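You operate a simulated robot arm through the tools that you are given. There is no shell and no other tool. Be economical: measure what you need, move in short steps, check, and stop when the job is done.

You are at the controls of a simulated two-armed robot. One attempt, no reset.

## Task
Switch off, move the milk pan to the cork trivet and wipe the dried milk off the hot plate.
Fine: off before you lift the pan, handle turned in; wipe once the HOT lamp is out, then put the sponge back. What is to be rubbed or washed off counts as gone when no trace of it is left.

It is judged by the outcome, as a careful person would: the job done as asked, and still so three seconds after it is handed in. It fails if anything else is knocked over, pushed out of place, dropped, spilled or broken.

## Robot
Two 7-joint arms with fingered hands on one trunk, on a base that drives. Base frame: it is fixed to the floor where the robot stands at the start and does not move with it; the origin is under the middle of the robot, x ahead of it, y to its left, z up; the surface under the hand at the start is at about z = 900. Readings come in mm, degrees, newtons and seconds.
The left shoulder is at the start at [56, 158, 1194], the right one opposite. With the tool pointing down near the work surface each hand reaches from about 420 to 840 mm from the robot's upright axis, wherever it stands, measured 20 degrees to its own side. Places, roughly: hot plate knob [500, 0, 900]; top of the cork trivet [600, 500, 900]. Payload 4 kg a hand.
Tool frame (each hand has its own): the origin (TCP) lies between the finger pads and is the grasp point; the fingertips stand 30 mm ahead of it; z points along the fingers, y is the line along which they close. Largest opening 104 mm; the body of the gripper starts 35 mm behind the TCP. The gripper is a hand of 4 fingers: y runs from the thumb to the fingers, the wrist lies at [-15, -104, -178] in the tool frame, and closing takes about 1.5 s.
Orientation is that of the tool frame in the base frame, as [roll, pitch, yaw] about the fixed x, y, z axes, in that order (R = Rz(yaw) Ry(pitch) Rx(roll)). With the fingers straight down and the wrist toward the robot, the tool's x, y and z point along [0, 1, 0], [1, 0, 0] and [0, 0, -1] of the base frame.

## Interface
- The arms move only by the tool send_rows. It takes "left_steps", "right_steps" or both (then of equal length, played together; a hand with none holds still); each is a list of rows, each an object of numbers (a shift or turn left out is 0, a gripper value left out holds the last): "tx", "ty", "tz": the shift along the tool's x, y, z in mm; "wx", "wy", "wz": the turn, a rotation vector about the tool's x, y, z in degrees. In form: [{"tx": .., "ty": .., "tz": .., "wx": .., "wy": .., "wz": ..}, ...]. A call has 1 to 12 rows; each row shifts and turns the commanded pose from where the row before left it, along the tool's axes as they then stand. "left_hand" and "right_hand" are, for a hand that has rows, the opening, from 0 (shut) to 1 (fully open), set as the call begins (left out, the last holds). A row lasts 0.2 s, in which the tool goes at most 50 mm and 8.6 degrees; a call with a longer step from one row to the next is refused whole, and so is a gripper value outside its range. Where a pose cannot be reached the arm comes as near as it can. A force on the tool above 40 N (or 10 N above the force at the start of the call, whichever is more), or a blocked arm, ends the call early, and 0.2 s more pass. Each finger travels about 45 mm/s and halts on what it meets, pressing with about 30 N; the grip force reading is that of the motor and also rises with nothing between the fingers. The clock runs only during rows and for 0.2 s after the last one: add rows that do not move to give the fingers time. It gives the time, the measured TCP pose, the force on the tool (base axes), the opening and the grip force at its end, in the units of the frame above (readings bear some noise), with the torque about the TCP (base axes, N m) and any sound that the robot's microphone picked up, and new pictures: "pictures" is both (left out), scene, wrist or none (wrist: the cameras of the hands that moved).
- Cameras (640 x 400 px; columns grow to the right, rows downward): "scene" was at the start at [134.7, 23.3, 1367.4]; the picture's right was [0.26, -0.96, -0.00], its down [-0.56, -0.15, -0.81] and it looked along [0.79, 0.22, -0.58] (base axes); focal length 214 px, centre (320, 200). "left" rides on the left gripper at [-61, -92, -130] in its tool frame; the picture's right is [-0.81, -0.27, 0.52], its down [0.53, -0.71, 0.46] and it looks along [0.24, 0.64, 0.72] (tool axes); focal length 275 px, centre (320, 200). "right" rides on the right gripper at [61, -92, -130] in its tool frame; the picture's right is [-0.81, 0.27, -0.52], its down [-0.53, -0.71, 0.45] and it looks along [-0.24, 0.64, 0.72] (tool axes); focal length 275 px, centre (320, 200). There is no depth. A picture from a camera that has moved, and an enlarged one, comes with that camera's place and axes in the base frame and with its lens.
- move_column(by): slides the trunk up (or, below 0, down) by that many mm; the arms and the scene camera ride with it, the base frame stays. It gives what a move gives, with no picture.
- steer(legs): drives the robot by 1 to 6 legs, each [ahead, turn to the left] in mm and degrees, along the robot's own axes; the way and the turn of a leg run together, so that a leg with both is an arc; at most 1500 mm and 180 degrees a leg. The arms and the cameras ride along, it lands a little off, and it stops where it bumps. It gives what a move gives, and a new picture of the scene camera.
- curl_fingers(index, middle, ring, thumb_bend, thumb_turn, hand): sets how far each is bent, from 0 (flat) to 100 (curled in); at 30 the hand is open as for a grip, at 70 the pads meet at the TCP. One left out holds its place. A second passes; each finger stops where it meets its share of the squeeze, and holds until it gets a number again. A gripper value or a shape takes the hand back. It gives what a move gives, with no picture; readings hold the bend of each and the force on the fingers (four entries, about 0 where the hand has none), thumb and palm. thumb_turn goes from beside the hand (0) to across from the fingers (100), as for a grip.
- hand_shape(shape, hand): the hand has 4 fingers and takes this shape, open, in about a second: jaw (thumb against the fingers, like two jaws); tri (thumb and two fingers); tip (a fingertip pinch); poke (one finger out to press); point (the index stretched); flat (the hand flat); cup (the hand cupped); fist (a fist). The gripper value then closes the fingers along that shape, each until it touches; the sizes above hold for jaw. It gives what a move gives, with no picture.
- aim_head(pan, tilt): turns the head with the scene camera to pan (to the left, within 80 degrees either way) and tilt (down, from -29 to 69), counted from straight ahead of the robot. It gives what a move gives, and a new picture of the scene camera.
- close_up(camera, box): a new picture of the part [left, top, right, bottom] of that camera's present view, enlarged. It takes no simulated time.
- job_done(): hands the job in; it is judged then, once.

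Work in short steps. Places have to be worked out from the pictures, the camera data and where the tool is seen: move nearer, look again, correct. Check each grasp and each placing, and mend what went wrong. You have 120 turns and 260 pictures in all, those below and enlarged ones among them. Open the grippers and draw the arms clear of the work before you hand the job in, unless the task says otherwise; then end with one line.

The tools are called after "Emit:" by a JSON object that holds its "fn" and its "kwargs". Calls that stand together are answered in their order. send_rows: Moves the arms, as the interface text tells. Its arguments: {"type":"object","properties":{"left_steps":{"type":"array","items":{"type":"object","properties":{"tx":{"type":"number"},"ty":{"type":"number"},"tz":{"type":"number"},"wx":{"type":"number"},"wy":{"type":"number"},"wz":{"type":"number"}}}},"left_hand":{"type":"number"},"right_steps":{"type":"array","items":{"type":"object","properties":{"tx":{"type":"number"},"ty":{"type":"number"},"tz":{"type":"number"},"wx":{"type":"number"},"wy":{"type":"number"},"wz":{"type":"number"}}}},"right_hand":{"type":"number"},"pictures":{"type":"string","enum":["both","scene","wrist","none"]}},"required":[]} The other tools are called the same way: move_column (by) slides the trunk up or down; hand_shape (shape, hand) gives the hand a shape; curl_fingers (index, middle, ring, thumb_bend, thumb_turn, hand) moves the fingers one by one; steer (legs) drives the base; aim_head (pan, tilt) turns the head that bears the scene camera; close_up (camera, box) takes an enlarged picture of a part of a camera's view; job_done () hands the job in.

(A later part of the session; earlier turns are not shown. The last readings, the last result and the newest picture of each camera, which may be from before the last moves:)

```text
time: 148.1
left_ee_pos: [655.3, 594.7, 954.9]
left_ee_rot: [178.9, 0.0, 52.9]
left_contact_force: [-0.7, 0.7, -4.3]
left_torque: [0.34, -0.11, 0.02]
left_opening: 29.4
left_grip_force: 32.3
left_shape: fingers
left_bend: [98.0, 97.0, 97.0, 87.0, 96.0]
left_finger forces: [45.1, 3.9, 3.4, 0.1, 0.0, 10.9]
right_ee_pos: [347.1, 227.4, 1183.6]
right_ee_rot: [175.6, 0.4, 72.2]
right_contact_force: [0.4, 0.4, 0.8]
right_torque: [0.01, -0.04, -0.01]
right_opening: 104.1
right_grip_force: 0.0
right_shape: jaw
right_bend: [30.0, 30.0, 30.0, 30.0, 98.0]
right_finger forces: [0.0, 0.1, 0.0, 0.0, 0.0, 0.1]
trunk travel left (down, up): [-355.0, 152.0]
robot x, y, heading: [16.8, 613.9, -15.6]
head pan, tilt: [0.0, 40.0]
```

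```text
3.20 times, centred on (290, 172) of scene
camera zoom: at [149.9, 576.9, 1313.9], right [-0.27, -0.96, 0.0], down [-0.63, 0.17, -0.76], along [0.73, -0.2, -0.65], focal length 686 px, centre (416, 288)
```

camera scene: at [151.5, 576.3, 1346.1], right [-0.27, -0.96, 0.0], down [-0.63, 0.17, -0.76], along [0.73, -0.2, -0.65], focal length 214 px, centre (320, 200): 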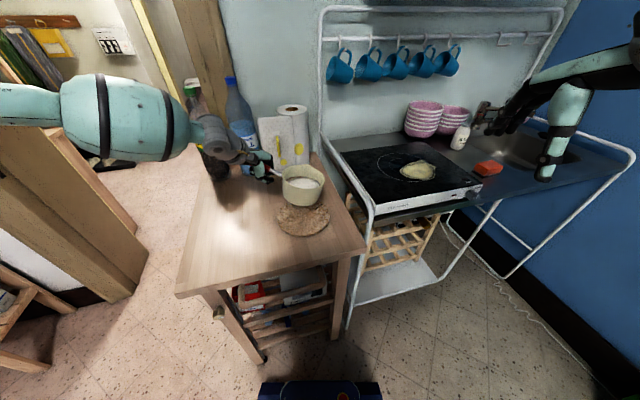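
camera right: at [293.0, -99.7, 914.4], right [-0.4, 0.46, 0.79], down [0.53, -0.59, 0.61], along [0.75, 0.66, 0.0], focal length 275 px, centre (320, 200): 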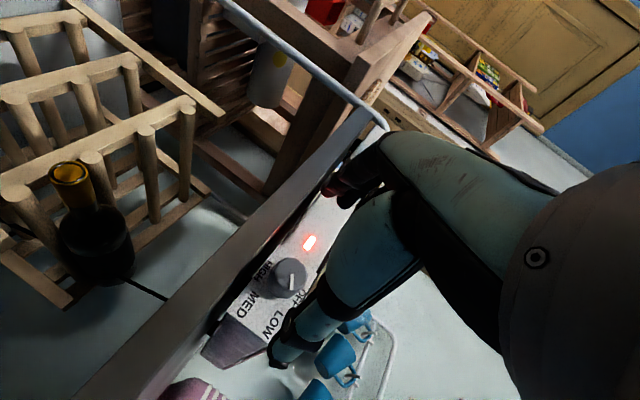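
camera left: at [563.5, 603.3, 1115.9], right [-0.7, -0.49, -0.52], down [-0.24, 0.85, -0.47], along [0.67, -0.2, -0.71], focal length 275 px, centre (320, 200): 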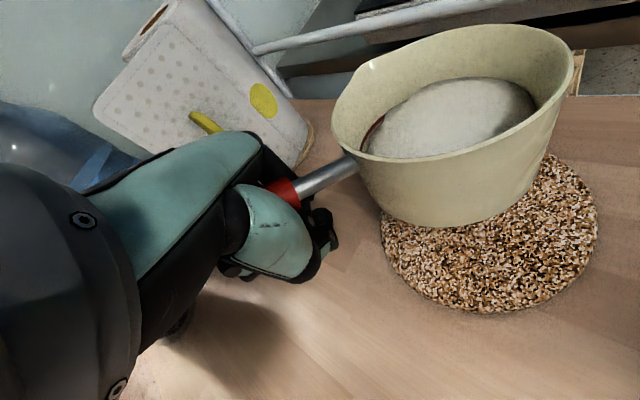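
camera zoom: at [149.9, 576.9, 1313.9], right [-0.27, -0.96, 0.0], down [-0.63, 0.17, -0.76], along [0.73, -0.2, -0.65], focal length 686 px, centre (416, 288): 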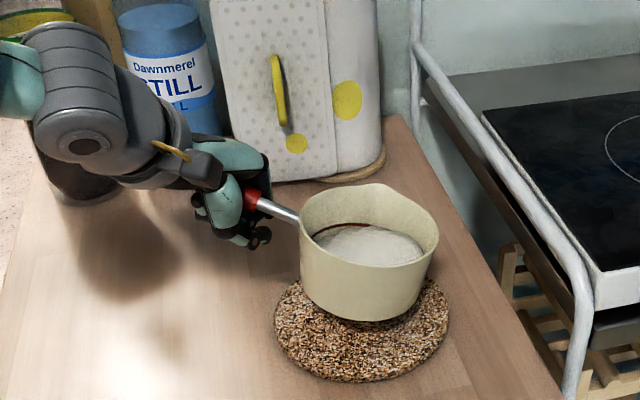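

Still ~15 mm ahead of centre; I shift back once more and lower the last bit.

Emit:
{"fn": "send_rows", "kwargs": {"left_steps": [{"tx": -1.5, "ty": -8.5}, {"tx": -1.2, "ty": -8.5}, {}], "pictures": "none"}}

Emit:
{"fn": "move_column", "kwargs": {"by": -9}}

Emit:
{"fn": "close_up", "kwargs": {"camera": "scene", "box": [190, 110, 390, 235]}}

```text
time: 148.9
left_ee_pos: [641.3, 603.1, 954.1]
left_ee_rot: [179.0, 0.0, 53.0]
left_contact_force: [0.0, 0.2, -4.6]
left_torque: [0.38, -0.13, 0.01]
left_opening: 29.7
left_grip_force: 32.6
left_shape: fingers
left_bend: [98.0, 97.0, 97.0, 87.0, 96.0]
left_finger forces: [45.0, 4.0, 3.5, 0.0, 0.1, 11.0]
right_ee_pos: [347.1, 227.4, 1182.3]
right_ee_rot: [175.6, 0.5, 72.4]
right_contact_force: [0.2, 0.0, 0.2]
right_torque: [0.0, 0.01, 0.02]
right_opening: 103.8
right_grip_force: 0.0
right_shape: jaw
right_bend: [30.0, 30.0, 30.0, 30.0, 98.0]
right_finger forces: [0.0, 0.1, 0.0, 0.1, 0.0, 0.1]
trunk travel left (down, up): [-355.0, 152.0]
robot x, y, heading: [22.5, 610.1, -15.5]
head pan, tilt: [0.0, 40.0]
```

```text
time: 149.5
left_ee_pos: [643.1, 602.1, 945.5]
left_ee_rot: [179.0, 0.1, 52.9]
left_contact_force: [-0.4, 0.4, -3.6]
left_torque: [0.36, -0.12, 0.03]
left_opening: 29.7
left_grip_force: 31.8
left_shape: fingers
left_bend: [98.0, 97.0, 97.0, 87.0, 96.0]
left_finger forces: [44.9, 4.1, 3.5, 0.0, 0.0, 10.9]
right_ee_pos: [346.7, 227.0, 1174.4]
right_ee_rot: [175.7, 0.5, 72.4]
right_contact_force: [0.4, -0.7, 0.0]
right_torque: [-0.01, -0.01, 0.03]
right_opening: 104.2
right_grip_force: 0.0
right_shape: jaw
right_bend: [30.0, 30.0, 30.0, 30.0, 98.0]
right_finger forces: [0.0, 0.0, 0.1, 0.0, 0.0, 0.0]
trunk travel left (down, up): [-346.0, 161.0]
robot x, y, heading: [18.2, 611.9, -15.4]
head pan, tilt: [0.0, 40.0]
```

```text
3.20 times, centred on (290, 172) of scene
camera zoom: at [150.3, 576.7, 1304.9], right [-0.27, -0.96, 0.0], down [-0.63, 0.17, -0.76], along [0.73, -0.2, -0.65], focal length 686 px, centre (416, 288)
```

zoom: 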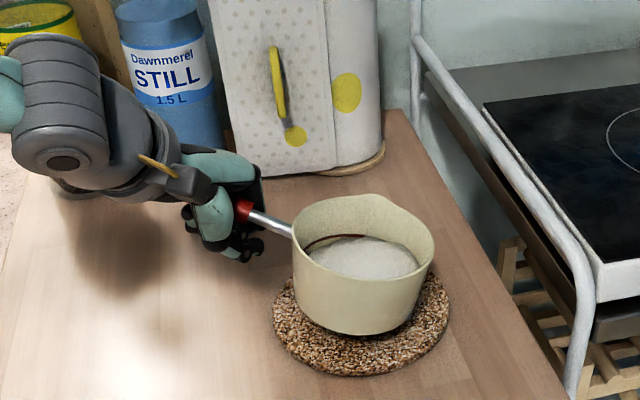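

Well centred. I lower in small steps until the force shows that the trivet carries it.

Emit:
{"fn": "move_column", "kwargs": {"by": -5}}

Emit:
{"fn": "move_column", "kwargs": {"by": -4}}

```text
time: 150.0
left_ee_pos: [640.9, 601.9, 940.8]
left_ee_rot: [179.0, -0.1, 52.9]
left_contact_force: [-0.5, -0.7, -3.8]
left_torque: [0.33, -0.15, -0.02]
left_opening: 29.6
left_grip_force: 31.6
left_shape: fingers
left_bend: [98.0, 97.0, 97.0, 87.0, 96.0]
left_finger forces: [44.9, 4.0, 3.5, 0.1, 0.0, 11.0]
right_ee_pos: [348.0, 226.6, 1169.4]
right_ee_rot: [175.8, 0.5, 72.3]
right_contact_force: [-0.2, 0.1, 0.1]
right_torque: [-0.01, -0.02, 0.01]
right_opening: 103.9
right_grip_force: 0.2
right_shape: jaw
right_bend: [30.0, 30.0, 30.0, 30.0, 98.0]
right_finger forces: [0.0, 0.0, 0.1, 0.0, 0.0, 0.0]
trunk travel left (down, up): [-341.0, 166.0]
robot x, y, heading: [18.8, 612.3, -15.5]
head pan, tilt: [0.0, 40.0]
```

```text
time: 150.5
left_ee_pos: [641.1, 602.1, 936.3]
left_ee_rot: [179.1, 0.0, 52.9]
left_contact_force: [0.1, -0.1, -4.6]
left_torque: [0.37, -0.12, 0.0]
left_opening: 29.8
left_grip_force: 31.6
left_shape: fingers
left_bend: [98.0, 97.0, 97.0, 87.0, 96.0]
left_finger forces: [45.0, 4.1, 3.5, 0.1, 0.0, 10.9]
right_ee_pos: [347.1, 226.3, 1165.9]
right_ee_rot: [175.6, 0.5, 72.3]
right_contact_force: [0.9, -0.3, -0.5]
right_torque: [-0.01, -0.03, 0.01]
right_opening: 103.7
right_grip_force: 0.1
right_shape: jaw
right_bend: [30.0, 30.0, 30.0, 30.0, 98.0]
right_finger forces: [0.0, 0.0, 0.1, 0.0, 0.0, 0.0]
trunk travel left (down, up): [-337.0, 170.0]
robot x, y, heading: [20.4, 612.2, -15.3]
head pan, tilt: [0.0, 40.0]
```

Emit:
{"fn": "move_column", "kwargs": {"by": -5}}

Emit:
{"fn": "close_up", "kwargs": {"camera": "scene", "box": [230, 140, 370, 230]}}

```text
time: 151.1
left_ee_pos: [641.6, 603.3, 931.8]
left_ee_rot: [179.0, 0.0, 52.9]
left_contact_force: [0.4, -0.2, -4.2]
left_torque: [0.35, -0.11, -0.01]
left_opening: 29.8
left_grip_force: 31.8
left_shape: fingers
left_bend: [98.0, 97.0, 97.0, 87.0, 96.0]
left_finger forces: [45.0, 4.0, 3.5, 0.0, 0.0, 11.0]
right_ee_pos: [347.6, 227.5, 1160.6]
right_ee_rot: [175.6, 0.4, 72.2]
right_contact_force: [-0.2, -0.4, -0.7]
right_torque: [0.01, 0.0, 0.03]
right_opening: 104.2
right_grip_force: 0.0
right_shape: jaw
right_bend: [30.0, 30.0, 30.0, 30.0, 98.0]
right_finger forces: [0.0, 0.0, 0.0, 0.1, 0.1, 0.1]
trunk travel left (down, up): [-332.0, 175.0]
robot x, y, heading: [20.3, 612.2, -15.3]
head pan, tilt: [0.0, 40.0]
```

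```text
4.44 times, centred on (300, 185) of scene
camera zoom: at [150.1, 576.8, 1291.0], right [-0.27, -0.96, 0.0], down [-0.63, 0.17, -0.76], along [0.73, -0.2, -0.65], focal length 953 px, centre (409, 267)
```

zoom: 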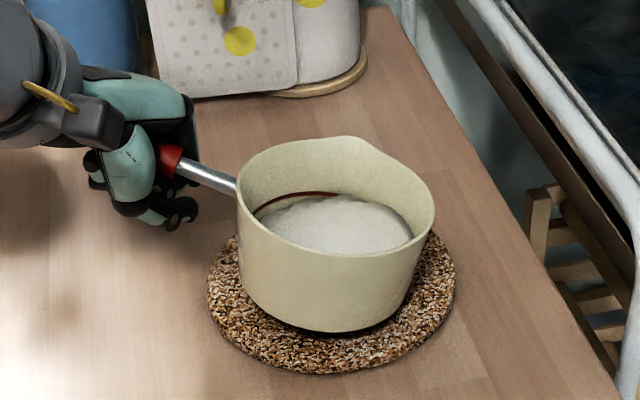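

The pan appears tilted with its right side low. I check from the wrist camera before setting it down.

Emit:
{"fn": "close_up", "kwargs": {"camera": "left", "box": [200, 0, 640, 340]}}

```text
1.18 times, centred on (420, 170) of left
camera zoom: at [530.5, 610.8, 1059.7], right [-0.7, -0.49, -0.52], down [-0.24, 0.85, -0.47], along [0.67, -0.2, -0.71], focal length 324 px, centre (202, 235)
```

zoom: 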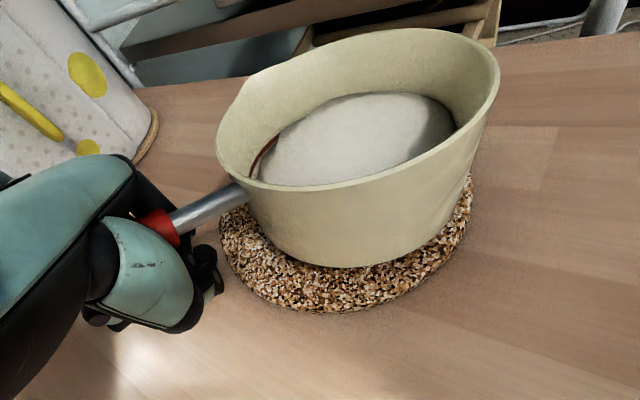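

The side away from the handle is about 10–12° low (sag in the grip). I tilt the hand back by 11° to level the pan before touching down.

Emit:
{"fn": "send_rows", "kwargs": {"left_steps": [{"wy": -3}, {"wy": -3}, {"wy": -3}, {"wy": -2}, {}], "pictures": "none"}}

Emit:
{"fn": "close_up", "kwargs": {"camera": "scene", "box": [230, 140, 370, 230]}}

```text
time: 152.3
left_ee_pos: [642.3, 602.4, 930.5]
left_ee_rot: [179.0, 11.1, 52.6]
left_contact_force: [0.0, 0.0, -5.2]
left_torque: [0.38, -0.11, -0.01]
left_opening: 29.7
left_grip_force: 32.1
left_shape: fingers
left_bend: [98.0, 97.0, 97.0, 87.0, 96.0]
left_finger forces: [45.2, 4.0, 3.6, 0.0, 0.0, 11.2]
right_ee_pos: [345.8, 226.7, 1160.8]
right_ee_rot: [175.6, 0.6, 72.2]
right_contact_force: [0.1, -0.2, 0.0]
right_torque: [-0.01, -0.02, -0.05]
right_opening: 104.0
right_grip_force: 0.1
right_shape: jaw
right_bend: [30.0, 30.0, 30.0, 30.0, 98.0]
right_finger forces: [0.0, 0.0, 0.0, 0.1, 0.1, 0.0]
trunk travel left (down, up): [-332.0, 175.0]
robot x, y, heading: [20.4, 610.1, -15.5]
head pan, tilt: [0.0, 40.0]
```

```text
4.44 times, centred on (300, 185) of scene
camera zoom: at [149.7, 576.8, 1291.1], right [-0.27, -0.96, 0.0], down [-0.63, 0.17, -0.76], along [0.73, -0.2, -0.65], focal length 953 px, centre (409, 267)
```

zoom: 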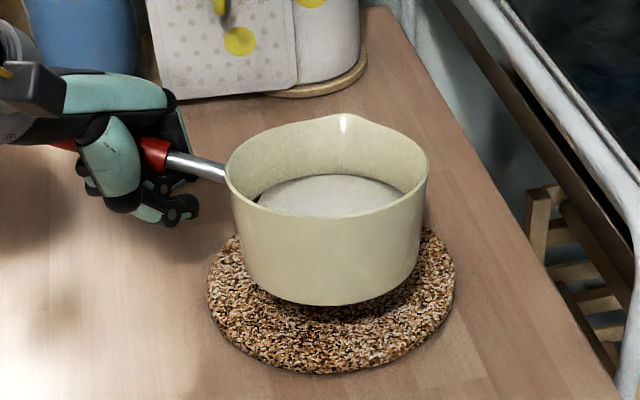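

Level now. I lower in steps until the force drops.

Emit:
{"fn": "move_column", "kwargs": {"by": -10}}

Emit:
{"fn": "move_column", "kwargs": {"by": -6}}

Emit:
{"fn": "close_up", "kwargs": {"camera": "scene", "box": [230, 140, 370, 230]}}

```text
time: 152.8
left_ee_pos: [643.0, 604.1, 920.3]
left_ee_rot: [179.0, 11.2, 52.7]
left_contact_force: [-0.4, 0.1, -4.1]
left_torque: [0.37, -0.13, 0.0]
left_opening: 29.4
left_grip_force: 32.0
left_shape: fingers
left_bend: [98.0, 97.0, 97.0, 87.0, 96.0]
left_finger forces: [45.0, 4.0, 3.7, 0.1, 0.0, 11.3]
right_ee_pos: [347.0, 227.0, 1150.4]
right_ee_rot: [175.7, 0.4, 72.2]
right_contact_force: [-0.1, -0.2, 0.2]
right_torque: [0.01, -0.02, 0.02]
right_opening: 104.1
right_grip_force: 0.1
right_shape: jaw
right_bend: [30.0, 30.0, 30.0, 30.0, 98.0]
right_finger forces: [0.0, 0.1, 0.0, 0.0, 0.0, 0.0]
trunk travel left (down, up): [-322.0, 185.0]
robot x, y, heading: [20.5, 611.0, -15.3]
head pan, tilt: [0.0, 40.0]
```

```text
time: 153.4
left_ee_pos: [642.0, 602.4, 915.5]
left_ee_rot: [179.0, 11.1, 52.7]
left_contact_force: [0.1, -0.1, -4.4]
left_torque: [0.35, -0.11, 0.03]
left_opening: 29.7
left_grip_force: 32.2
left_shape: fingers
left_bend: [98.0, 97.0, 97.0, 87.0, 96.0]
left_finger forces: [45.1, 4.0, 3.5, 0.1, 0.0, 11.2]
right_ee_pos: [347.0, 226.6, 1145.2]
right_ee_rot: [175.5, 0.5, 72.1]
right_contact_force: [0.3, 0.0, -0.4]
right_torque: [0.02, 0.03, -0.03]
right_opening: 104.0
right_grip_force: 0.1
right_shape: jaw
right_bend: [30.0, 30.0, 30.0, 30.0, 98.0]
right_finger forces: [0.0, 0.0, 0.0, 0.0, 0.1, 0.1]
trunk travel left (down, up): [-316.0, 191.0]
robot x, y, heading: [19.6, 611.4, -15.5]
head pan, tilt: [0.0, 40.0]
```

```text
4.44 times, centred on (300, 185) of scene
camera zoom: at [149.8, 576.9, 1275.1], right [-0.27, -0.96, 0.0], down [-0.63, 0.17, -0.76], along [0.73, -0.2, -0.65], focal length 953 px, centre (409, 267)
```

zoom: 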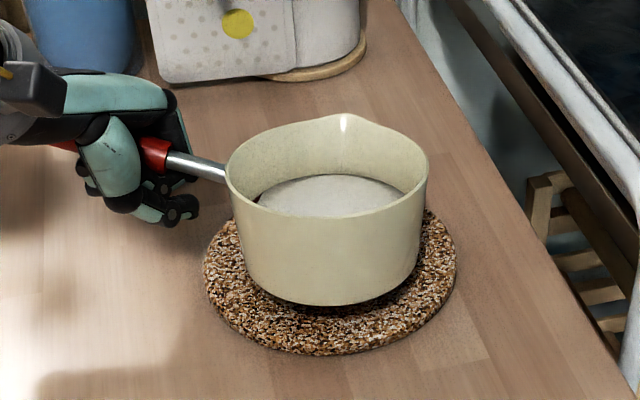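

Emit:
{"fn": "move_column", "kwargs": {"by": -5}}

Emit:
{"fn": "move_column", "kwargs": {"by": -4}}

Emit:
{"fn": "close_up", "kwargs": {"camera": "scene", "box": [230, 140, 370, 230]}}

```text
time: 153.9
left_ee_pos: [642.7, 601.0, 909.6]
left_ee_rot: [179.0, 11.1, 52.7]
left_contact_force: [0.4, -0.4, -4.7]
left_torque: [0.38, -0.13, -0.01]
left_opening: 29.8
left_grip_force: 32.0
left_shape: fingers
left_bend: [98.0, 97.0, 97.0, 87.0, 96.0]
left_finger forces: [45.1, 4.1, 3.6, 0.0, 0.1, 11.3]
right_ee_pos: [346.6, 226.6, 1139.2]
right_ee_rot: [175.6, 0.5, 72.3]
right_contact_force: [-0.1, 0.2, 0.4]
right_torque: [0.01, 0.03, -0.02]
right_opening: 104.1
right_grip_force: 0.0
right_shape: jaw
right_bend: [30.0, 30.0, 30.0, 30.0, 98.0]
right_finger forces: [0.0, 0.0, 0.0, 0.1, 0.0, 0.0]
trunk travel left (down, up): [-311.0, 196.0]
robot x, y, heading: [21.6, 608.1, -15.6]
head pan, tilt: [0.0, 40.0]
```

```text
time: 154.5
left_ee_pos: [642.3, 602.3, 905.3]
left_ee_rot: [179.0, 11.1, 52.8]
left_contact_force: [-0.4, 0.4, -3.9]
left_torque: [0.37, -0.12, 0.01]
left_opening: 29.5
left_grip_force: 31.6
left_shape: fingers
left_bend: [98.0, 97.0, 97.0, 87.0, 96.0]
left_finger forces: [45.1, 4.1, 3.6, 0.0, 0.1, 11.3]
right_ee_pos: [346.3, 226.8, 1136.6]
right_ee_rot: [175.6, 0.5, 72.3]
right_contact_force: [-0.5, 0.2, -0.8]
right_torque: [-0.01, 0.03, 0.0]
right_opening: 104.1
right_grip_force: 0.0
right_shape: jaw
right_bend: [30.0, 30.0, 30.0, 30.0, 98.0]
right_finger forces: [0.1, 0.0, 0.0, 0.0, 0.0, 0.0]
trunk travel left (down, up): [-307.0, 200.0]
robot x, y, heading: [22.2, 609.9, -15.4]
head pan, tilt: [0.0, 40.0]
```

```text
4.44 times, centred on (300, 185) of scene
camera zoom: at [149.7, 577.0, 1266.2], right [-0.27, -0.96, 0.0], down [-0.63, 0.17, -0.76], along [0.73, -0.2, -0.65], focal length 953 px, centre (409, 267)
```

zoom: 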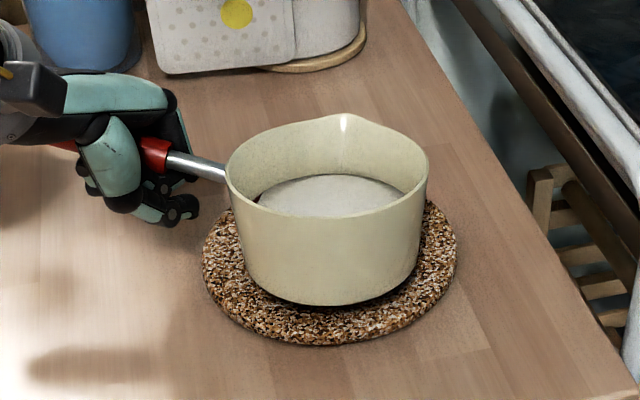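

Still hanging; I keep lowering.

Emit:
{"fn": "move_column", "kwargs": {"by": -6}}

Emit:
{"fn": "move_column", "kwargs": {"by": -5}}

Emit:
{"fn": "move_column", "kwargs": {"by": -4}}

Emit:
{"fn": "close_up", "kwargs": {"camera": "scene", "box": [230, 140, 370, 230]}}

```text
time: 155.0
left_ee_pos: [641.8, 603.3, 900.1]
left_ee_rot: [178.9, 11.1, 52.7]
left_contact_force: [-0.7, 0.3, -5.0]
left_torque: [0.41, -0.09, 0.02]
left_opening: 29.5
left_grip_force: 31.9
left_shape: fingers
left_bend: [98.0, 97.0, 97.0, 87.0, 96.0]
left_finger forces: [45.1, 4.0, 3.6, 0.0, 0.0, 11.3]
right_ee_pos: [347.1, 227.3, 1129.4]
right_ee_rot: [175.6, 0.4, 72.2]
right_contact_force: [0.2, 1.0, 0.8]
right_torque: [0.0, 0.0, -0.04]
right_opening: 104.2
right_grip_force: 0.0
right_shape: jaw
right_bend: [30.0, 30.0, 30.0, 30.0, 98.0]
right_finger forces: [0.1, 0.0, 0.1, 0.1, 0.1, 0.0]
trunk travel left (down, up): [-301.0, 206.0]
robot x, y, heading: [21.8, 615.3, -15.4]
head pan, tilt: [0.0, 40.0]
```

```text
time: 155.6
left_ee_pos: [643.2, 601.4, 895.7]
left_ee_rot: [179.0, 11.1, 52.7]
left_contact_force: [0.3, 0.8, -4.0]
left_torque: [0.3, -0.11, -0.02]
left_opening: 29.5
left_grip_force: 31.5
left_shape: fingers
left_bend: [98.0, 97.0, 97.0, 87.0, 96.0]
left_finger forces: [44.5, 4.0, 3.7, 0.0, 0.0, 10.8]
right_ee_pos: [346.3, 226.8, 1124.3]
right_ee_rot: [175.6, 0.5, 72.2]
right_contact_force: [0.3, -0.2, 0.5]
right_torque: [-0.03, -0.01, 0.02]
right_opening: 103.8
right_grip_force: 0.2
right_shape: jaw
right_bend: [30.0, 30.0, 30.0, 30.0, 98.0]
right_finger forces: [0.1, 0.0, 0.0, 0.0, 0.0, 0.1]
trunk travel left (down, up): [-296.0, 211.0]
robot x, y, heading: [19.2, 614.7, -15.3]
head pan, tilt: [0.0, 40.0]
```

```text
time: 156.1
left_ee_pos: [642.2, 602.6, 891.7]
left_ee_rot: [178.9, 11.1, 52.7]
left_contact_force: [-0.5, 1.6, -1.1]
left_torque: [0.05, -0.16, 0.02]
left_opening: 29.5
left_grip_force: 29.2
left_shape: fingers
left_bend: [98.0, 97.0, 97.0, 87.0, 96.0]
left_finger forces: [41.9, 3.9, 3.8, 0.1, 0.1, 8.5]
right_ee_pos: [346.5, 227.5, 1121.0]
right_ee_rot: [175.6, 0.5, 72.2]
right_contact_force: [0.4, 0.4, 0.6]
right_torque: [-0.03, 0.0, 0.02]
right_opening: 104.1
right_grip_force: 0.1
right_shape: jaw
right_bend: [30.0, 30.0, 30.0, 30.0, 98.0]
right_finger forces: [0.1, 0.0, 0.1, 0.0, 0.1, 0.0]
trunk travel left (down, up): [-292.0, 215.0]
robot x, y, heading: [22.4, 610.4, -15.2]
head pan, tilt: [0.0, 40.0]
```

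```text
4.44 times, centred on (300, 185) of scene
camera zoom: at [148.7, 577.3, 1251.5], right [-0.27, -0.96, 0.0], down [-0.63, 0.17, -0.76], along [0.73, -0.2, -0.65], focal length 953 px, centre (409, 267)
```

zoom: 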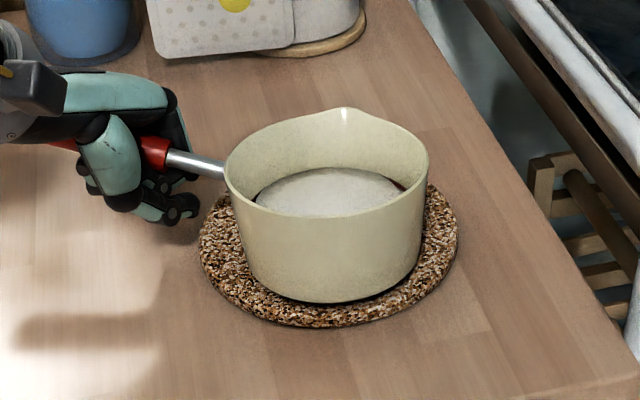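

The trivet now carries the pan (force and torque near zero). I open the hand.

Emit:
{"fn": "curl_fingers", "kwargs": {"hand": "left", "index": 70, "middle": 70, "ring": 70, "thumb_bend": 60}}

Emit:
{"fn": "curl_fingers", "kwargs": {"hand": "left", "index": 30, "middle": 30, "ring": 30, "thumb_bend": 30}}

Emit:
{"fn": "close_up", "kwargs": {"camera": "scene", "box": [230, 140, 370, 230]}}

Emit:
{"fn": "close_up", "kwargs": {"camera": "left", "box": [100, 0, 640, 400]}}

```text
time: 157.1
left_ee_pos: [641.2, 602.0, 891.6]
left_ee_rot: [178.9, 11.0, 52.8]
left_contact_force: [-0.2, 0.1, 0.6]
left_torque: [-0.02, -0.02, 0.0]
left_opening: 13.7
left_grip_force: 0.3
left_shape: fingers
left_bend: [70.0, 70.0, 70.0, 60.0, 97.0]
left_finger forces: [0.2, 0.0, 0.1, 0.0, 0.1, 0.3]
right_ee_pos: [346.2, 227.2, 1121.3]
right_ee_rot: [175.6, 0.5, 72.3]
right_contact_force: [-0.2, 1.1, -0.2]
right_torque: [-0.01, -0.01, -0.03]
right_opening: 103.8
right_grip_force: 0.0
right_shape: jaw
right_bend: [30.0, 30.0, 30.0, 30.0, 98.0]
right_finger forces: [0.1, 0.0, 0.0, 0.0, 0.0, 0.0]
trunk travel left (down, up): [-292.0, 215.0]
robot x, y, heading: [19.5, 611.3, -15.6]
head pan, tilt: [0.0, 40.0]
```

```text
time: 158.1
left_ee_pos: [640.9, 602.6, 892.2]
left_ee_rot: [178.9, 10.9, 52.7]
left_contact_force: [0.4, -0.2, 1.3]
left_torque: [0.02, -0.03, 0.01]
left_opening: 102.5
left_grip_force: 0.3
left_shape: fingers
left_bend: [30.0, 30.0, 30.0, 30.0, 97.0]
left_finger forces: [0.1, 0.0, 0.0, 0.0, 0.0, 0.7]
right_ee_pos: [345.5, 226.4, 1121.0]
right_ee_rot: [175.6, 0.4, 72.3]
right_contact_force: [1.0, 0.3, 0.2]
right_torque: [-0.05, 0.0, 0.03]
right_opening: 103.8
right_grip_force: 0.0
right_shape: jaw
right_bend: [30.0, 30.0, 30.0, 30.0, 98.0]
right_finger forces: [0.0, 0.0, 0.1, 0.1, 0.0, 0.0]
trunk travel left (down, up): [-292.0, 215.0]
robot x, y, heading: [18.0, 612.5, -15.5]
head pan, tilt: [0.0, 40.0]
```

```text
4.44 times, centred on (300, 185) of scene
camera zoom: at [148.6, 577.1, 1251.6], right [-0.27, -0.96, 0.0], down [-0.63, 0.17, -0.76], along [0.73, -0.2, -0.65], focal length 953 px, centre (409, 267)
```

zoom: 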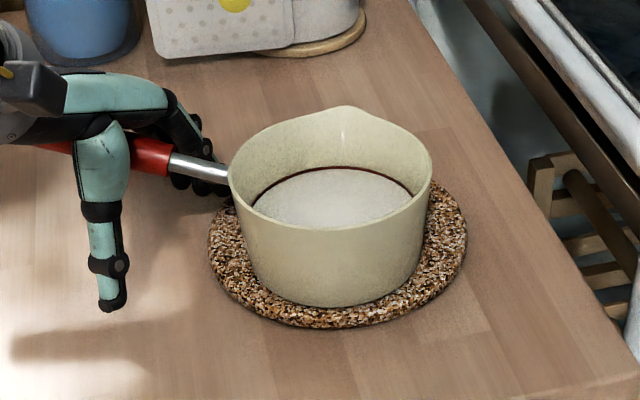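

```text
1.00 times, centred on (370, 200) of left (not enlarged: the box is as wide or as high as the picture)
camera zoom: at [545.9, 631.6, 1029.6], right [-0.75, -0.55, -0.36], down [-0.3, 0.77, -0.56], along [0.59, -0.32, -0.75], focal length 275 px, centre (270, 200)
```

zoom: 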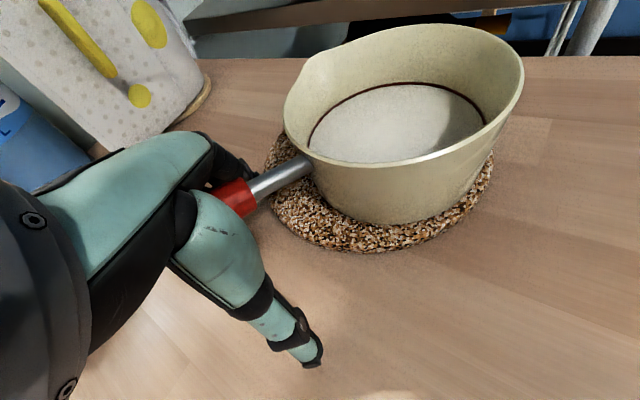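

The pan stands level and centred on the trivet, milk intact. I raise the open hand straight up with the trunk.

Emit:
{"fn": "move_column", "kwargs": {"by": 150}}

Emit:
{"fn": "aim_head", "kwargs": {"pan": 0, "tilt": 45}}

```text
time: 159.8
left_ee_pos: [642.0, 602.3, 1042.4]
left_ee_rot: [179.0, 11.1, 52.6]
left_contact_force: [-0.3, -0.5, -0.2]
left_torque: [0.01, 0.01, 0.04]
left_opening: 102.7
left_grip_force: 0.0
left_shape: fingers
left_bend: [30.0, 30.0, 30.0, 30.0, 97.0]
left_finger forces: [0.1, 0.1, 0.0, 0.0, 0.0, 0.1]
right_ee_pos: [346.0, 227.5, 1271.2]
right_ee_rot: [175.6, 0.5, 72.3]
right_contact_force: [0.2, 0.6, -0.5]
right_torque: [-0.03, -0.01, -0.03]
right_opening: 104.1
right_grip_force: 0.1
right_shape: jaw
right_bend: [30.0, 30.0, 30.0, 30.0, 98.0]
right_finger forces: [0.1, 0.1, 0.0, 0.0, 0.0, 0.0]
trunk travel left (down, up): [-442.0, 65.0]
robot x, y, heading: [21.1, 612.3, -15.5]
head pan, tilt: [0.0, 40.0]
```

```text
time: 160.5
left_ee_pos: [642.5, 602.5, 1042.2]
left_ee_rot: [179.0, 11.1, 52.7]
left_contact_force: [0.1, 0.4, 0.3]
left_torque: [-0.01, 0.02, -0.02]
left_opening: 102.7
left_grip_force: 0.0
left_shape: fingers
left_bend: [30.0, 30.0, 30.0, 30.0, 97.0]
left_finger forces: [0.0, 0.1, 0.1, 0.1, 0.0, 0.0]
right_ee_pos: [346.4, 227.4, 1272.1]
right_ee_rot: [175.6, 0.5, 72.3]
right_contact_force: [0.2, 0.0, 0.4]
right_torque: [0.01, 0.02, -0.01]
right_opening: 104.0
right_grip_force: 0.1
right_shape: jaw
right_bend: [30.0, 30.0, 30.0, 30.0, 98.0]
right_finger forces: [0.0, 0.0, 0.1, 0.1, 0.0, 0.0]
trunk travel left (down, up): [-442.0, 65.0]
robot x, y, heading: [20.5, 609.4, -15.1]
head pan, tilt: [0.0, 45.0]
camera scene: at [147.1, 577.6, 1394.9], right [-0.27, -0.96, 0.0], down [-0.69, 0.19, -0.7], along [0.67, -0.19, -0.72], focal length 214 px, centre (320, 200)
```

scene: 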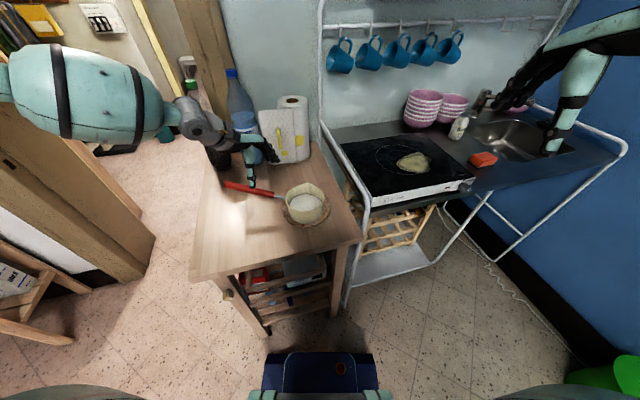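

The pan rests safely with its handle turned in over the table. I raise and level the left hand, then drive back to the hob for wiping with gentle legs.

Emit:
{"fn": "send_rows", "kwargs": {"left_steps": [{"tz": -40, "wy": 4}, {"tz": -40, "wy": 4}, {"tz": -40, "wy": 3}, {}], "right_steps": [{"ty": 20, "wx": 2}, {"ty": 20, "wx": 2}, {"ty": 20}, {}], "pictures": "none"}}

Emit:
{"fn": "steer", "kwargs": {"legs": [[-150, 0], [0, -16], [0, -16], [0, -16], [0, -17]]}}

```text
time: 161.5
left_ee_pos: [644.1, 616.9, 1161.4]
left_ee_rot: [179.1, 0.0, 52.9]
left_contact_force: [0.0, 0.6, 0.6]
left_torque: [-0.01, 0.01, -0.01]
left_opening: 103.0
left_grip_force: 0.1
left_shape: fingers
left_bend: [30.0, 30.0, 30.0, 30.0, 97.0]
left_finger forces: [0.1, 0.0, 0.0, 0.0, 0.0, 0.0]
right_ee_pos: [405.0, 208.8, 1272.0]
right_ee_rot: [179.5, 0.4, 72.3]
right_contact_force: [-0.7, 0.5, 0.8]
right_torque: [-0.03, -0.01, 0.0]
right_opening: 104.0
right_grip_force: 0.0
right_shape: jaw
right_bend: [30.0, 30.0, 30.0, 30.0, 98.0]
right_finger forces: [0.0, 0.1, 0.0, 0.1, 0.0, 0.0]
trunk travel left (down, up): [-442.0, 65.0]
robot x, y, heading: [24.6, 611.8, -15.8]
head pan, tilt: [0.0, 45.0]
```

```text
time: 167.2
left_ee_pos: [141.7, 87.1, 1161.4]
left_ee_rot: [179.1, 0.0, -12.1]
left_contact_force: [0.7, 0.2, 0.3]
left_torque: [0.03, -0.01, -0.01]
left_opening: 102.7
left_grip_force: 0.1
left_shape: fingers
left_bend: [30.0, 30.0, 30.0, 30.0, 97.0]
left_finger forces: [0.0, 0.1, 0.0, 0.0, 0.1, 0.0]
right_ee_pos: [-329.4, 133.2, 1272.5]
right_ee_rot: [179.6, 0.6, 7.2]
right_contact_force: [-0.2, 0.0, 0.1]
right_torque: [-0.02, 0.0, 0.01]
right_opening: 104.2
right_grip_force: 0.0
right_shape: jaw
right_bend: [30.0, 30.0, 30.0, 30.0, 98.0]
right_finger forces: [0.0, 0.0, 0.0, 0.0, 0.1, 0.0]
trunk travel left (down, up): [-442.0, 65.0]
robot x, y, heading: [-117.8, 651.8, -80.4]
head pan, tilt: [0.0, 45.0]
camera scene: at [-93.1, 524.5, 1394.9], right [-0.99, -0.17, 0.0], down [-0.12, 0.71, -0.7], along [0.12, -0.69, -0.72], focal length 214 px, centre (320, 200)
```

scene: 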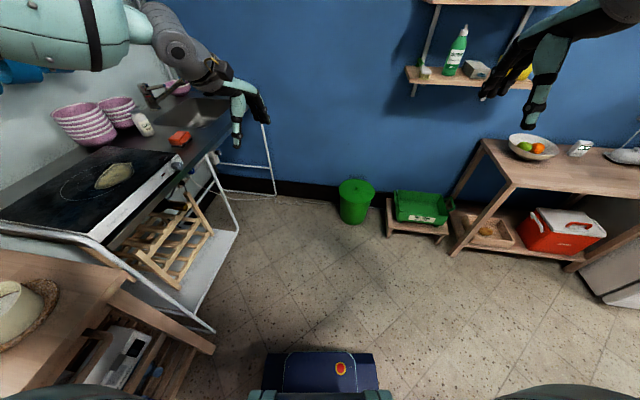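

Everything went smoothly. I go ahead along the counter and turn back to face it.

Emit:
{"fn": "steer", "kwargs": {"legs": [[240, 0], [240, 0], [0, 16], [0, 16], [0, 16], [0, 16]]}}

Emit:
{"fn": "steer", "kwargs": {"legs": [[0, 16]]}}

```text
time: 174.7
left_ee_pos: [571.8, 159.5, 1169.3]
left_ee_rot: [178.3, -0.3, 51.6]
left_contact_force: [0.0, -0.1, -0.2]
left_torque: [0.03, 0.04, 0.01]
left_opening: 103.0
left_grip_force: 0.1
left_shape: fingers
left_bend: [30.0, 30.0, 30.0, 30.0, 97.0]
left_finger forces: [0.0, 0.0, 0.0, 0.0, 0.0, 0.0]
right_ee_pos: [321.5, -241.3, 1278.0]
right_ee_rot: [178.8, 0.6, 70.9]
right_contact_force: [0.1, -0.1, -0.7]
right_torque: [0.01, -0.03, 0.0]
right_opening: 104.1
right_grip_force: 0.0
right_shape: jaw
right_bend: [30.0, 30.0, 30.0, 30.0, 98.0]
right_finger forces: [0.0, 0.0, 0.1, 0.1, 0.0, 0.0]
trunk travel left (down, up): [-442.0, 65.0]
robot x, y, heading: [-37.8, 163.1, -16.6]
head pan, tilt: [0.0, 45.0]
camera scene: at [86.8, 129.7, 1394.9], right [-0.29, -0.96, 0.0], down [-0.69, 0.21, -0.7], along [0.67, -0.2, -0.72], focal length 214 px, centre (320, 200)
```

scene: 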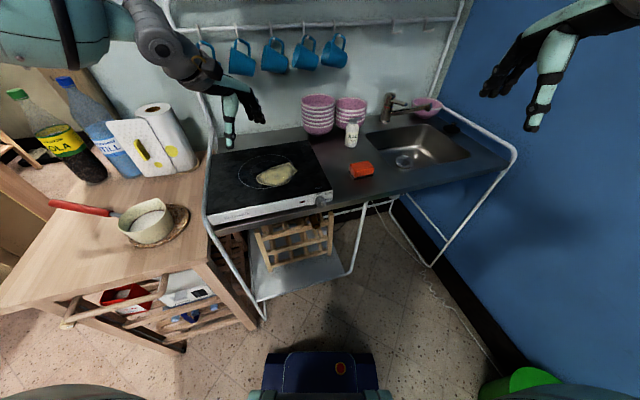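

```text
time: 176.1
left_ee_pos: [538.4, 326.4, 1177.2]
left_ee_rot: [177.8, -0.5, 67.1]
left_contact_force: [0.3, -0.7, 0.0]
left_torque: [0.01, 0.02, 0.02]
left_opening: 103.3
left_grip_force: 0.0
left_shape: fingers
left_bend: [30.0, 30.0, 30.0, 30.0, 97.0]
left_finger forces: [0.1, 0.1, 0.1, 0.0, 0.0, 0.0]
right_ee_pos: [402.7, -127.2, 1282.6]
right_ee_rot: [178.2, 0.6, 86.7]
right_contact_force: [0.8, -0.1, 0.4]
right_torque: [0.0, 0.04, 0.0]
right_opening: 103.8
right_grip_force: 0.1
right_shape: jaw
right_bend: [30.0, 30.0, 30.0, 30.0, 98.0]
right_finger forces: [0.0, 0.1, 0.0, 0.0, 0.1, 0.1]
trunk travel left (down, up): [-442.0, 65.0]
robot x, y, heading: [-39.8, 164.3, -0.9]
head pan, tilt: [0.0, 45.0]
camera scene: at [92.9, 163.8, 1394.9], right [-0.02, -1.0, 0.0], down [-0.72, 0.01, -0.7], along [0.7, -0.01, -0.72], focal length 214 px, centre (320, 200)
```

scene: 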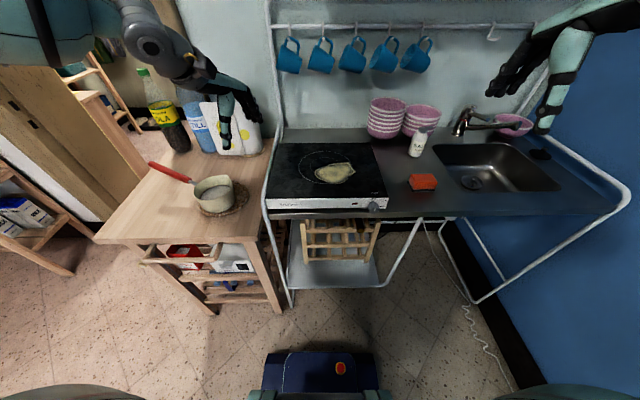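

I'm facing the hob. I look closer at stain, lamp and sponge.

Emit:
{"fn": "close_up", "kwargs": {"camera": "scene", "box": [260, 120, 460, 245]}}

Emit:
{"fn": "move_column", "kwargs": {"by": -42}}

```text
3.20 times, centred on (360, 182) of scene
camera zoom: at [92.9, 163.8, 1394.9], right [-0.02, -1.0, 0.0], down [-0.72, 0.01, -0.7], along [0.7, -0.01, -0.72], focal length 686 px, centre (192, 256)
```

zoom: 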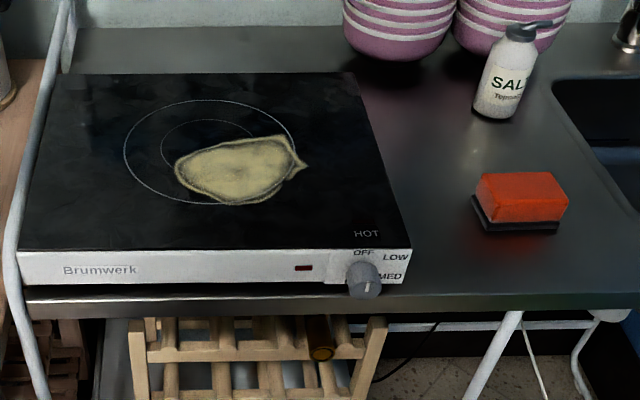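

```text
time: 176.9
left_ee_pos: [521.6, 327.0, 1142.8]
left_ee_rot: [176.9, -0.9, 67.3]
left_contact_force: [-0.2, 0.7, -0.3]
left_torque: [-0.04, 0.0, 0.01]
left_opening: 103.0
left_grip_force: 0.0
left_shape: fingers
left_bend: [30.0, 30.0, 30.0, 30.0, 98.0]
left_finger forces: [0.1, 0.0, 0.1, 0.0, 0.0, 0.1]
right_ee_pos: [385.3, -127.9, 1245.8]
right_ee_rot: [177.4, 0.6, 86.6]
right_contact_force: [1.2, -0.4, -0.6]
right_torque: [0.0, 0.02, 0.01]
right_opening: 103.8
right_grip_force: 0.1
right_shape: jaw
right_bend: [30.0, 30.0, 30.0, 30.0, 98.0]
right_finger forces: [0.0, 0.0, 0.0, 0.1, 0.0, 0.0]
trunk travel left (down, up): [-400.0, 107.0]
robot x, y, heading: [-35.7, 163.2, -0.9]
head pan, tilt: [0.0, 45.0]
```

HOT lamp is dark and knob at OFF. The sponge is at about [621, −177] (≈90×60 mm, top z≈940); the stain spans x 577–684, y 40–173. I move the right hand above the sponge.

Emit:
{"fn": "send_rows", "kwargs": {"right_steps": [{"tx": -4.4, "ty": 30, "tz": 20, "wx": 1.3, "wz": -1.7}, {"tx": -4.4, "ty": 30, "tz": 20, "wx": 1.3, "wz": -1.7}, {"tx": -4.4, "ty": 30, "tz": 20}, {"tx": -4.4, "ty": 30, "tz": 20}, {"tx": -4.4, "ty": 30, "tz": 25}, {"tx": -4.4, "ty": 30, "tz": 25}, {"tx": -4.4, "ty": 30, "tz": 25}, {"tx": -4.4, "ty": 30, "tz": 25}, {}]}}

```text
time: 178.9
left_ee_pos: [522.4, 327.4, 1141.9]
left_ee_rot: [176.9, -0.7, 67.3]
left_contact_force: [1.4, 0.5, -1.0]
left_torque: [-0.03, -0.01, -0.02]
left_opening: 103.2
left_grip_force: 0.2
left_shape: fingers
left_bend: [30.0, 30.0, 30.0, 30.0, 98.0]
left_finger forces: [0.0, 0.0, 0.0, 0.1, 0.0, 0.1]
right_ee_pos: [626.2, -166.4, 1067.4]
right_ee_rot: [-180.0, 0.7, 90.1]
right_contact_force: [0.0, 0.7, 0.0]
right_torque: [-0.02, 0.01, -0.02]
right_opening: 103.7
right_grip_force: 0.0
right_shape: jaw
right_bend: [30.0, 30.0, 30.0, 30.0, 98.0]
right_finger forces: [0.0, 0.0, 0.0, 0.0, 0.0, 0.2]
trunk travel left (down, up): [-400.0, 107.0]
robot x, y, heading: [-39.2, 165.3, -1.0]
head pan, tilt: [0.0, 45.0]
camera scene: at [91.4, 164.0, 1352.3], right [-0.02, -1.0, 0.0], down [-0.72, 0.01, -0.7], along [0.7, -0.01, -0.72], focal length 214 px, centre (320, 200)
camera right: at [535.2, -103.7, 1197.1], right [0.28, -0.8, 0.53], down [-0.71, -0.54, -0.45], along [0.64, -0.25, -0.72], focal length 275 px, centre (320, 200)
```

scene: 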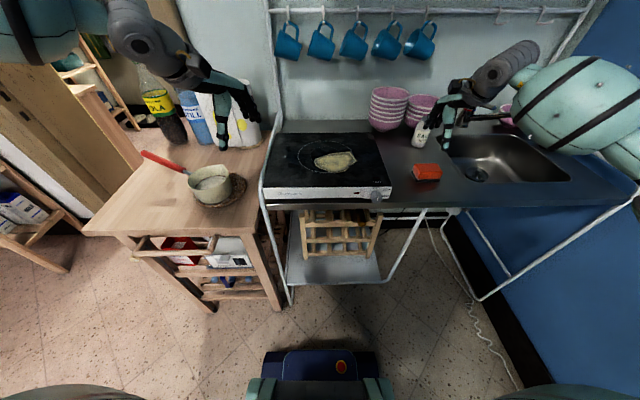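
right: 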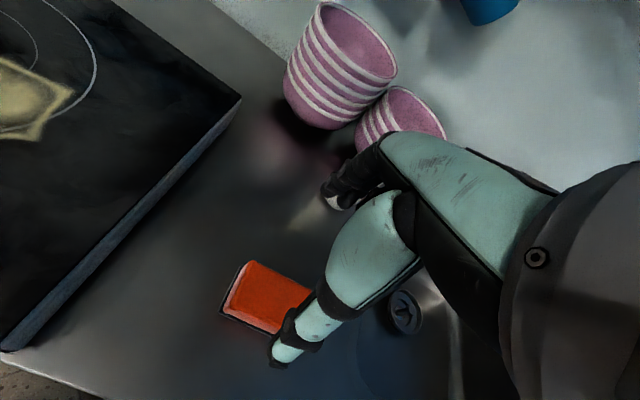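

Sponge centre confirmed at [624, −178], short side along x, which is the hand's closing direction. I descend over it.

Emit:
{"fn": "send_rows", "kwargs": {"right_steps": [{"tx": -6, "ty": -1, "tz": 25}, {"tx": -6, "ty": -1, "tz": 25}, {"tz": 25}, {"tz": 20}, {"tz": 12}, {}], "pictures": "wrist"}}

```text
time: 180.3
left_ee_pos: [524.3, 326.1, 1141.4]
left_ee_rot: [177.0, -0.8, 67.2]
left_contact_force: [-0.5, -0.4, -0.2]
left_torque: [0.01, 0.0, 0.02]
left_opening: 103.3
left_grip_force: 0.1
left_shape: fingers
left_bend: [30.0, 30.0, 30.0, 30.0, 98.0]
left_finger forces: [0.0, 0.0, 0.1, 0.0, 0.0, 0.0]
right_ee_pos: [626.0, -181.8, 961.9]
right_ee_rot: [-179.9, 0.6, 90.0]
right_contact_force: [-0.5, 0.2, 0.1]
right_torque: [-0.02, 0.04, 0.04]
right_opening: 104.0
right_grip_force: 0.1
right_shape: jaw
right_bend: [30.0, 30.0, 30.0, 30.0, 98.0]
right_finger forces: [0.0, 0.0, 0.1, 0.1, 0.0, 0.0]
trunk travel left (down, up): [-400.0, 107.0]
robot x, y, heading: [-36.1, 162.2, -1.0]
head pan, tilt: [0.0, 45.0]
camera right: at [535.5, -117.1, 1091.0], right [0.28, -0.8, 0.53], down [-0.71, -0.54, -0.45], along [0.64, -0.25, -0.72], focal length 275 px, centre (320, 200)
```

right: 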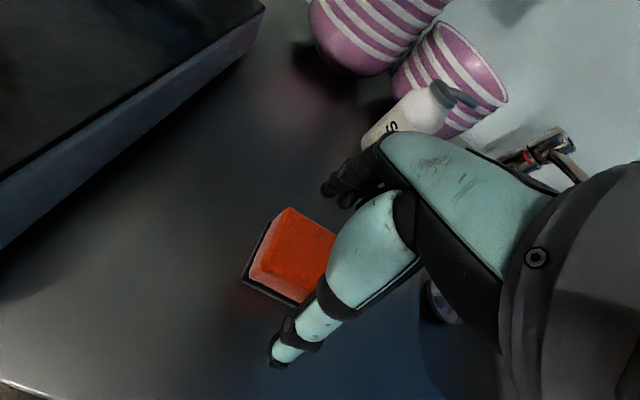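

The fingers straddle the sponge properly. Down 18 mm more and close.

Emit:
{"fn": "send_rows", "kwargs": {"right_steps": [{"tz": 10}, {"tz": 8}, {}], "pictures": "none"}}

Emit:
{"fn": "send_rows", "kwargs": {"right_steps": [{}, {}, {}, {}, {}, {}, {}, {}], "right_hand": 0.2, "pictures": "wrist"}}

```text
time: 181.2
left_ee_pos: [523.4, 327.2, 1141.1]
left_ee_rot: [176.9, -0.6, 67.3]
left_contact_force: [0.0, 0.1, -0.4]
left_torque: [-0.03, 0.0, -0.02]
left_opening: 102.9
left_grip_force: 0.0
left_shape: fingers
left_bend: [30.0, 30.0, 30.0, 30.0, 98.0]
left_finger forces: [0.1, 0.1, 0.0, 0.0, 0.0, 0.1]
right_ee_pos: [627.0, -182.0, 941.8]
right_ee_rot: [-179.9, 0.4, 90.1]
right_contact_force: [0.3, -0.8, 0.4]
right_torque: [0.01, -0.01, 0.0]
right_opening: 103.8
right_grip_force: 0.1
right_shape: jaw
right_bend: [30.0, 30.0, 30.0, 30.0, 98.0]
right_finger forces: [0.0, 0.0, 0.0, 0.1, 0.0, 0.0]
trunk travel left (down, up): [-400.0, 107.0]
robot x, y, heading: [-39.5, 166.9, -1.3]
head pan, tilt: [0.0, 45.0]
```

```text
time: 182.9
left_ee_pos: [525.2, 326.8, 1141.7]
left_ee_rot: [177.0, -0.6, 67.2]
left_contact_force: [-0.1, -1.0, 0.3]
left_torque: [0.0, 0.01, 0.0]
left_opening: 103.3
left_grip_force: 0.0
left_shape: fingers
left_bend: [30.0, 30.0, 30.0, 30.0, 98.0]
left_finger forces: [0.0, 0.0, 0.1, 0.0, 0.0, 0.1]
right_ee_pos: [627.1, -181.6, 942.0]
right_ee_rot: [-179.8, 0.6, 90.0]
right_contact_force: [-0.4, -0.1, -0.6]
right_torque: [-0.01, 0.05, 0.04]
right_opening: 45.6
right_grip_force: 29.7
right_shape: jaw
right_bend: [74.0, 55.0, 53.0, 64.0, 99.0]
right_finger forces: [15.7, 8.0, 3.7, 0.0, 27.5, 0.0]
trunk travel left (down, up): [-400.0, 107.0]
robot x, y, heading: [-41.2, 169.9, -1.1]
head pan, tilt: [0.0, 45.0]
camera right: at [535.4, -118.0, 1071.4], right [0.28, -0.8, 0.53], down [-0.71, -0.54, -0.45], along [0.64, -0.25, -0.72], focal length 275 px, centre (320, 200)
```

right: 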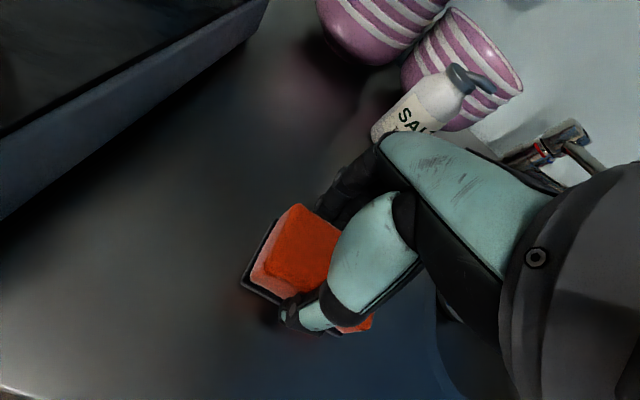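

Gripped (thumb 27 N, three fingers). I lift it 70 mm and look whether the dark base comes along.

Emit:
{"fn": "send_rows", "kwargs": {"right_steps": [{"tz": -25}, {"tz": -25}, {"tz": -30}, {}]}}

Emit:
{"fn": "close_up", "kwargs": {"camera": "scene", "box": [360, 110, 500, 200]}}

```text
time: 183.9
left_ee_pos: [524.6, 326.1, 1141.6]
left_ee_rot: [176.9, -0.7, 67.2]
left_contact_force: [0.3, -0.5, 0.9]
left_torque: [-0.01, 0.02, 0.04]
left_opening: 103.4
left_grip_force: 0.0
left_shape: fingers
left_bend: [30.0, 30.0, 30.0, 30.0, 98.0]
left_finger forces: [0.1, 0.1, 0.0, 0.2, 0.0, 0.1]
right_ee_pos: [628.3, -182.2, 1022.7]
right_ee_rot: [-179.8, 0.6, 90.0]
right_contact_force: [0.0, -0.1, -1.2]
right_torque: [0.02, 0.02, 0.0]
right_opening: 45.7
right_grip_force: 29.8
right_shape: jaw
right_bend: [74.0, 55.0, 53.0, 65.0, 99.0]
right_finger forces: [15.8, 8.0, 3.6, 0.0, 27.4, 0.0]
trunk travel left (down, up): [-400.0, 107.0]
robot x, y, heading: [-37.7, 164.7, -1.2]
head pan, tilt: [0.0, 45.0]
camera scene: at [92.3, 163.8, 1352.2], right [-0.02, -1.0, 0.0], down [-0.72, 0.01, -0.7], along [0.7, -0.01, -0.72], focal length 214 px, centre (320, 200)
camera right: at [537.0, -118.5, 1151.5], right [0.28, -0.8, 0.53], down [-0.71, -0.54, -0.45], along [0.64, -0.25, -0.72], focal length 275 px, centre (320, 200)
```

scene: 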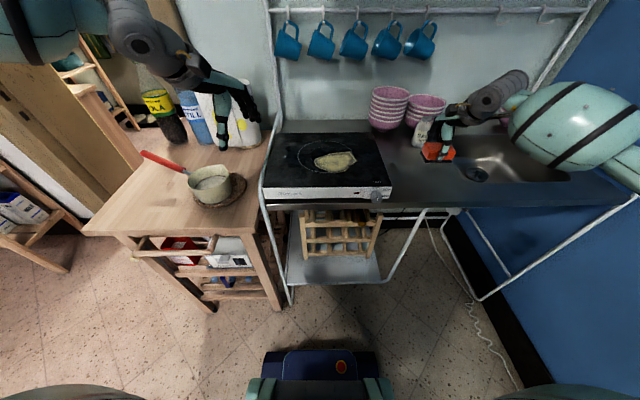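
right: 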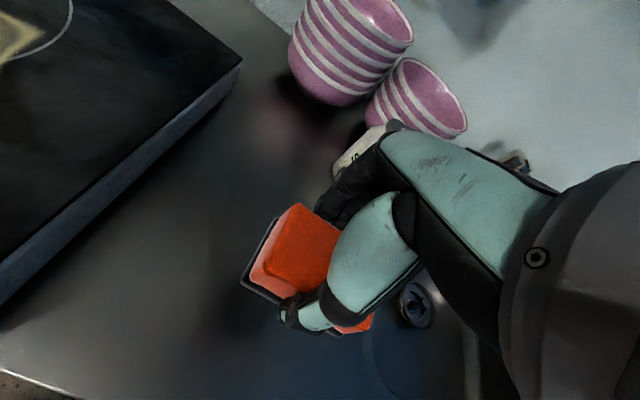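

```text
4.44 times, centred on (430, 155) of scene
camera zoom: at [92.3, 163.8, 1352.2], right [-0.02, -1.0, 0.0], down [-0.72, 0.01, -0.7], along [0.7, -0.01, -0.72], focal length 953 px, centre (-169, 400)
```

zoom: 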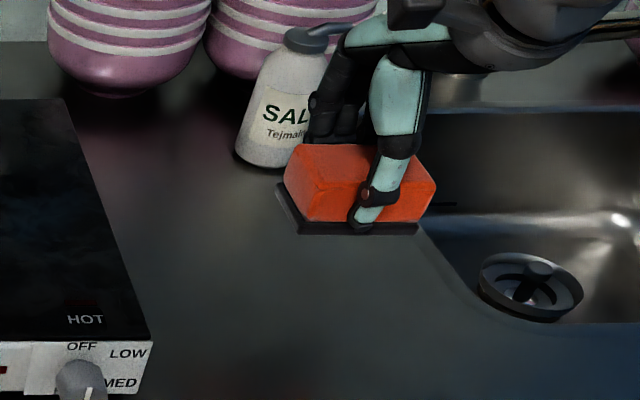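

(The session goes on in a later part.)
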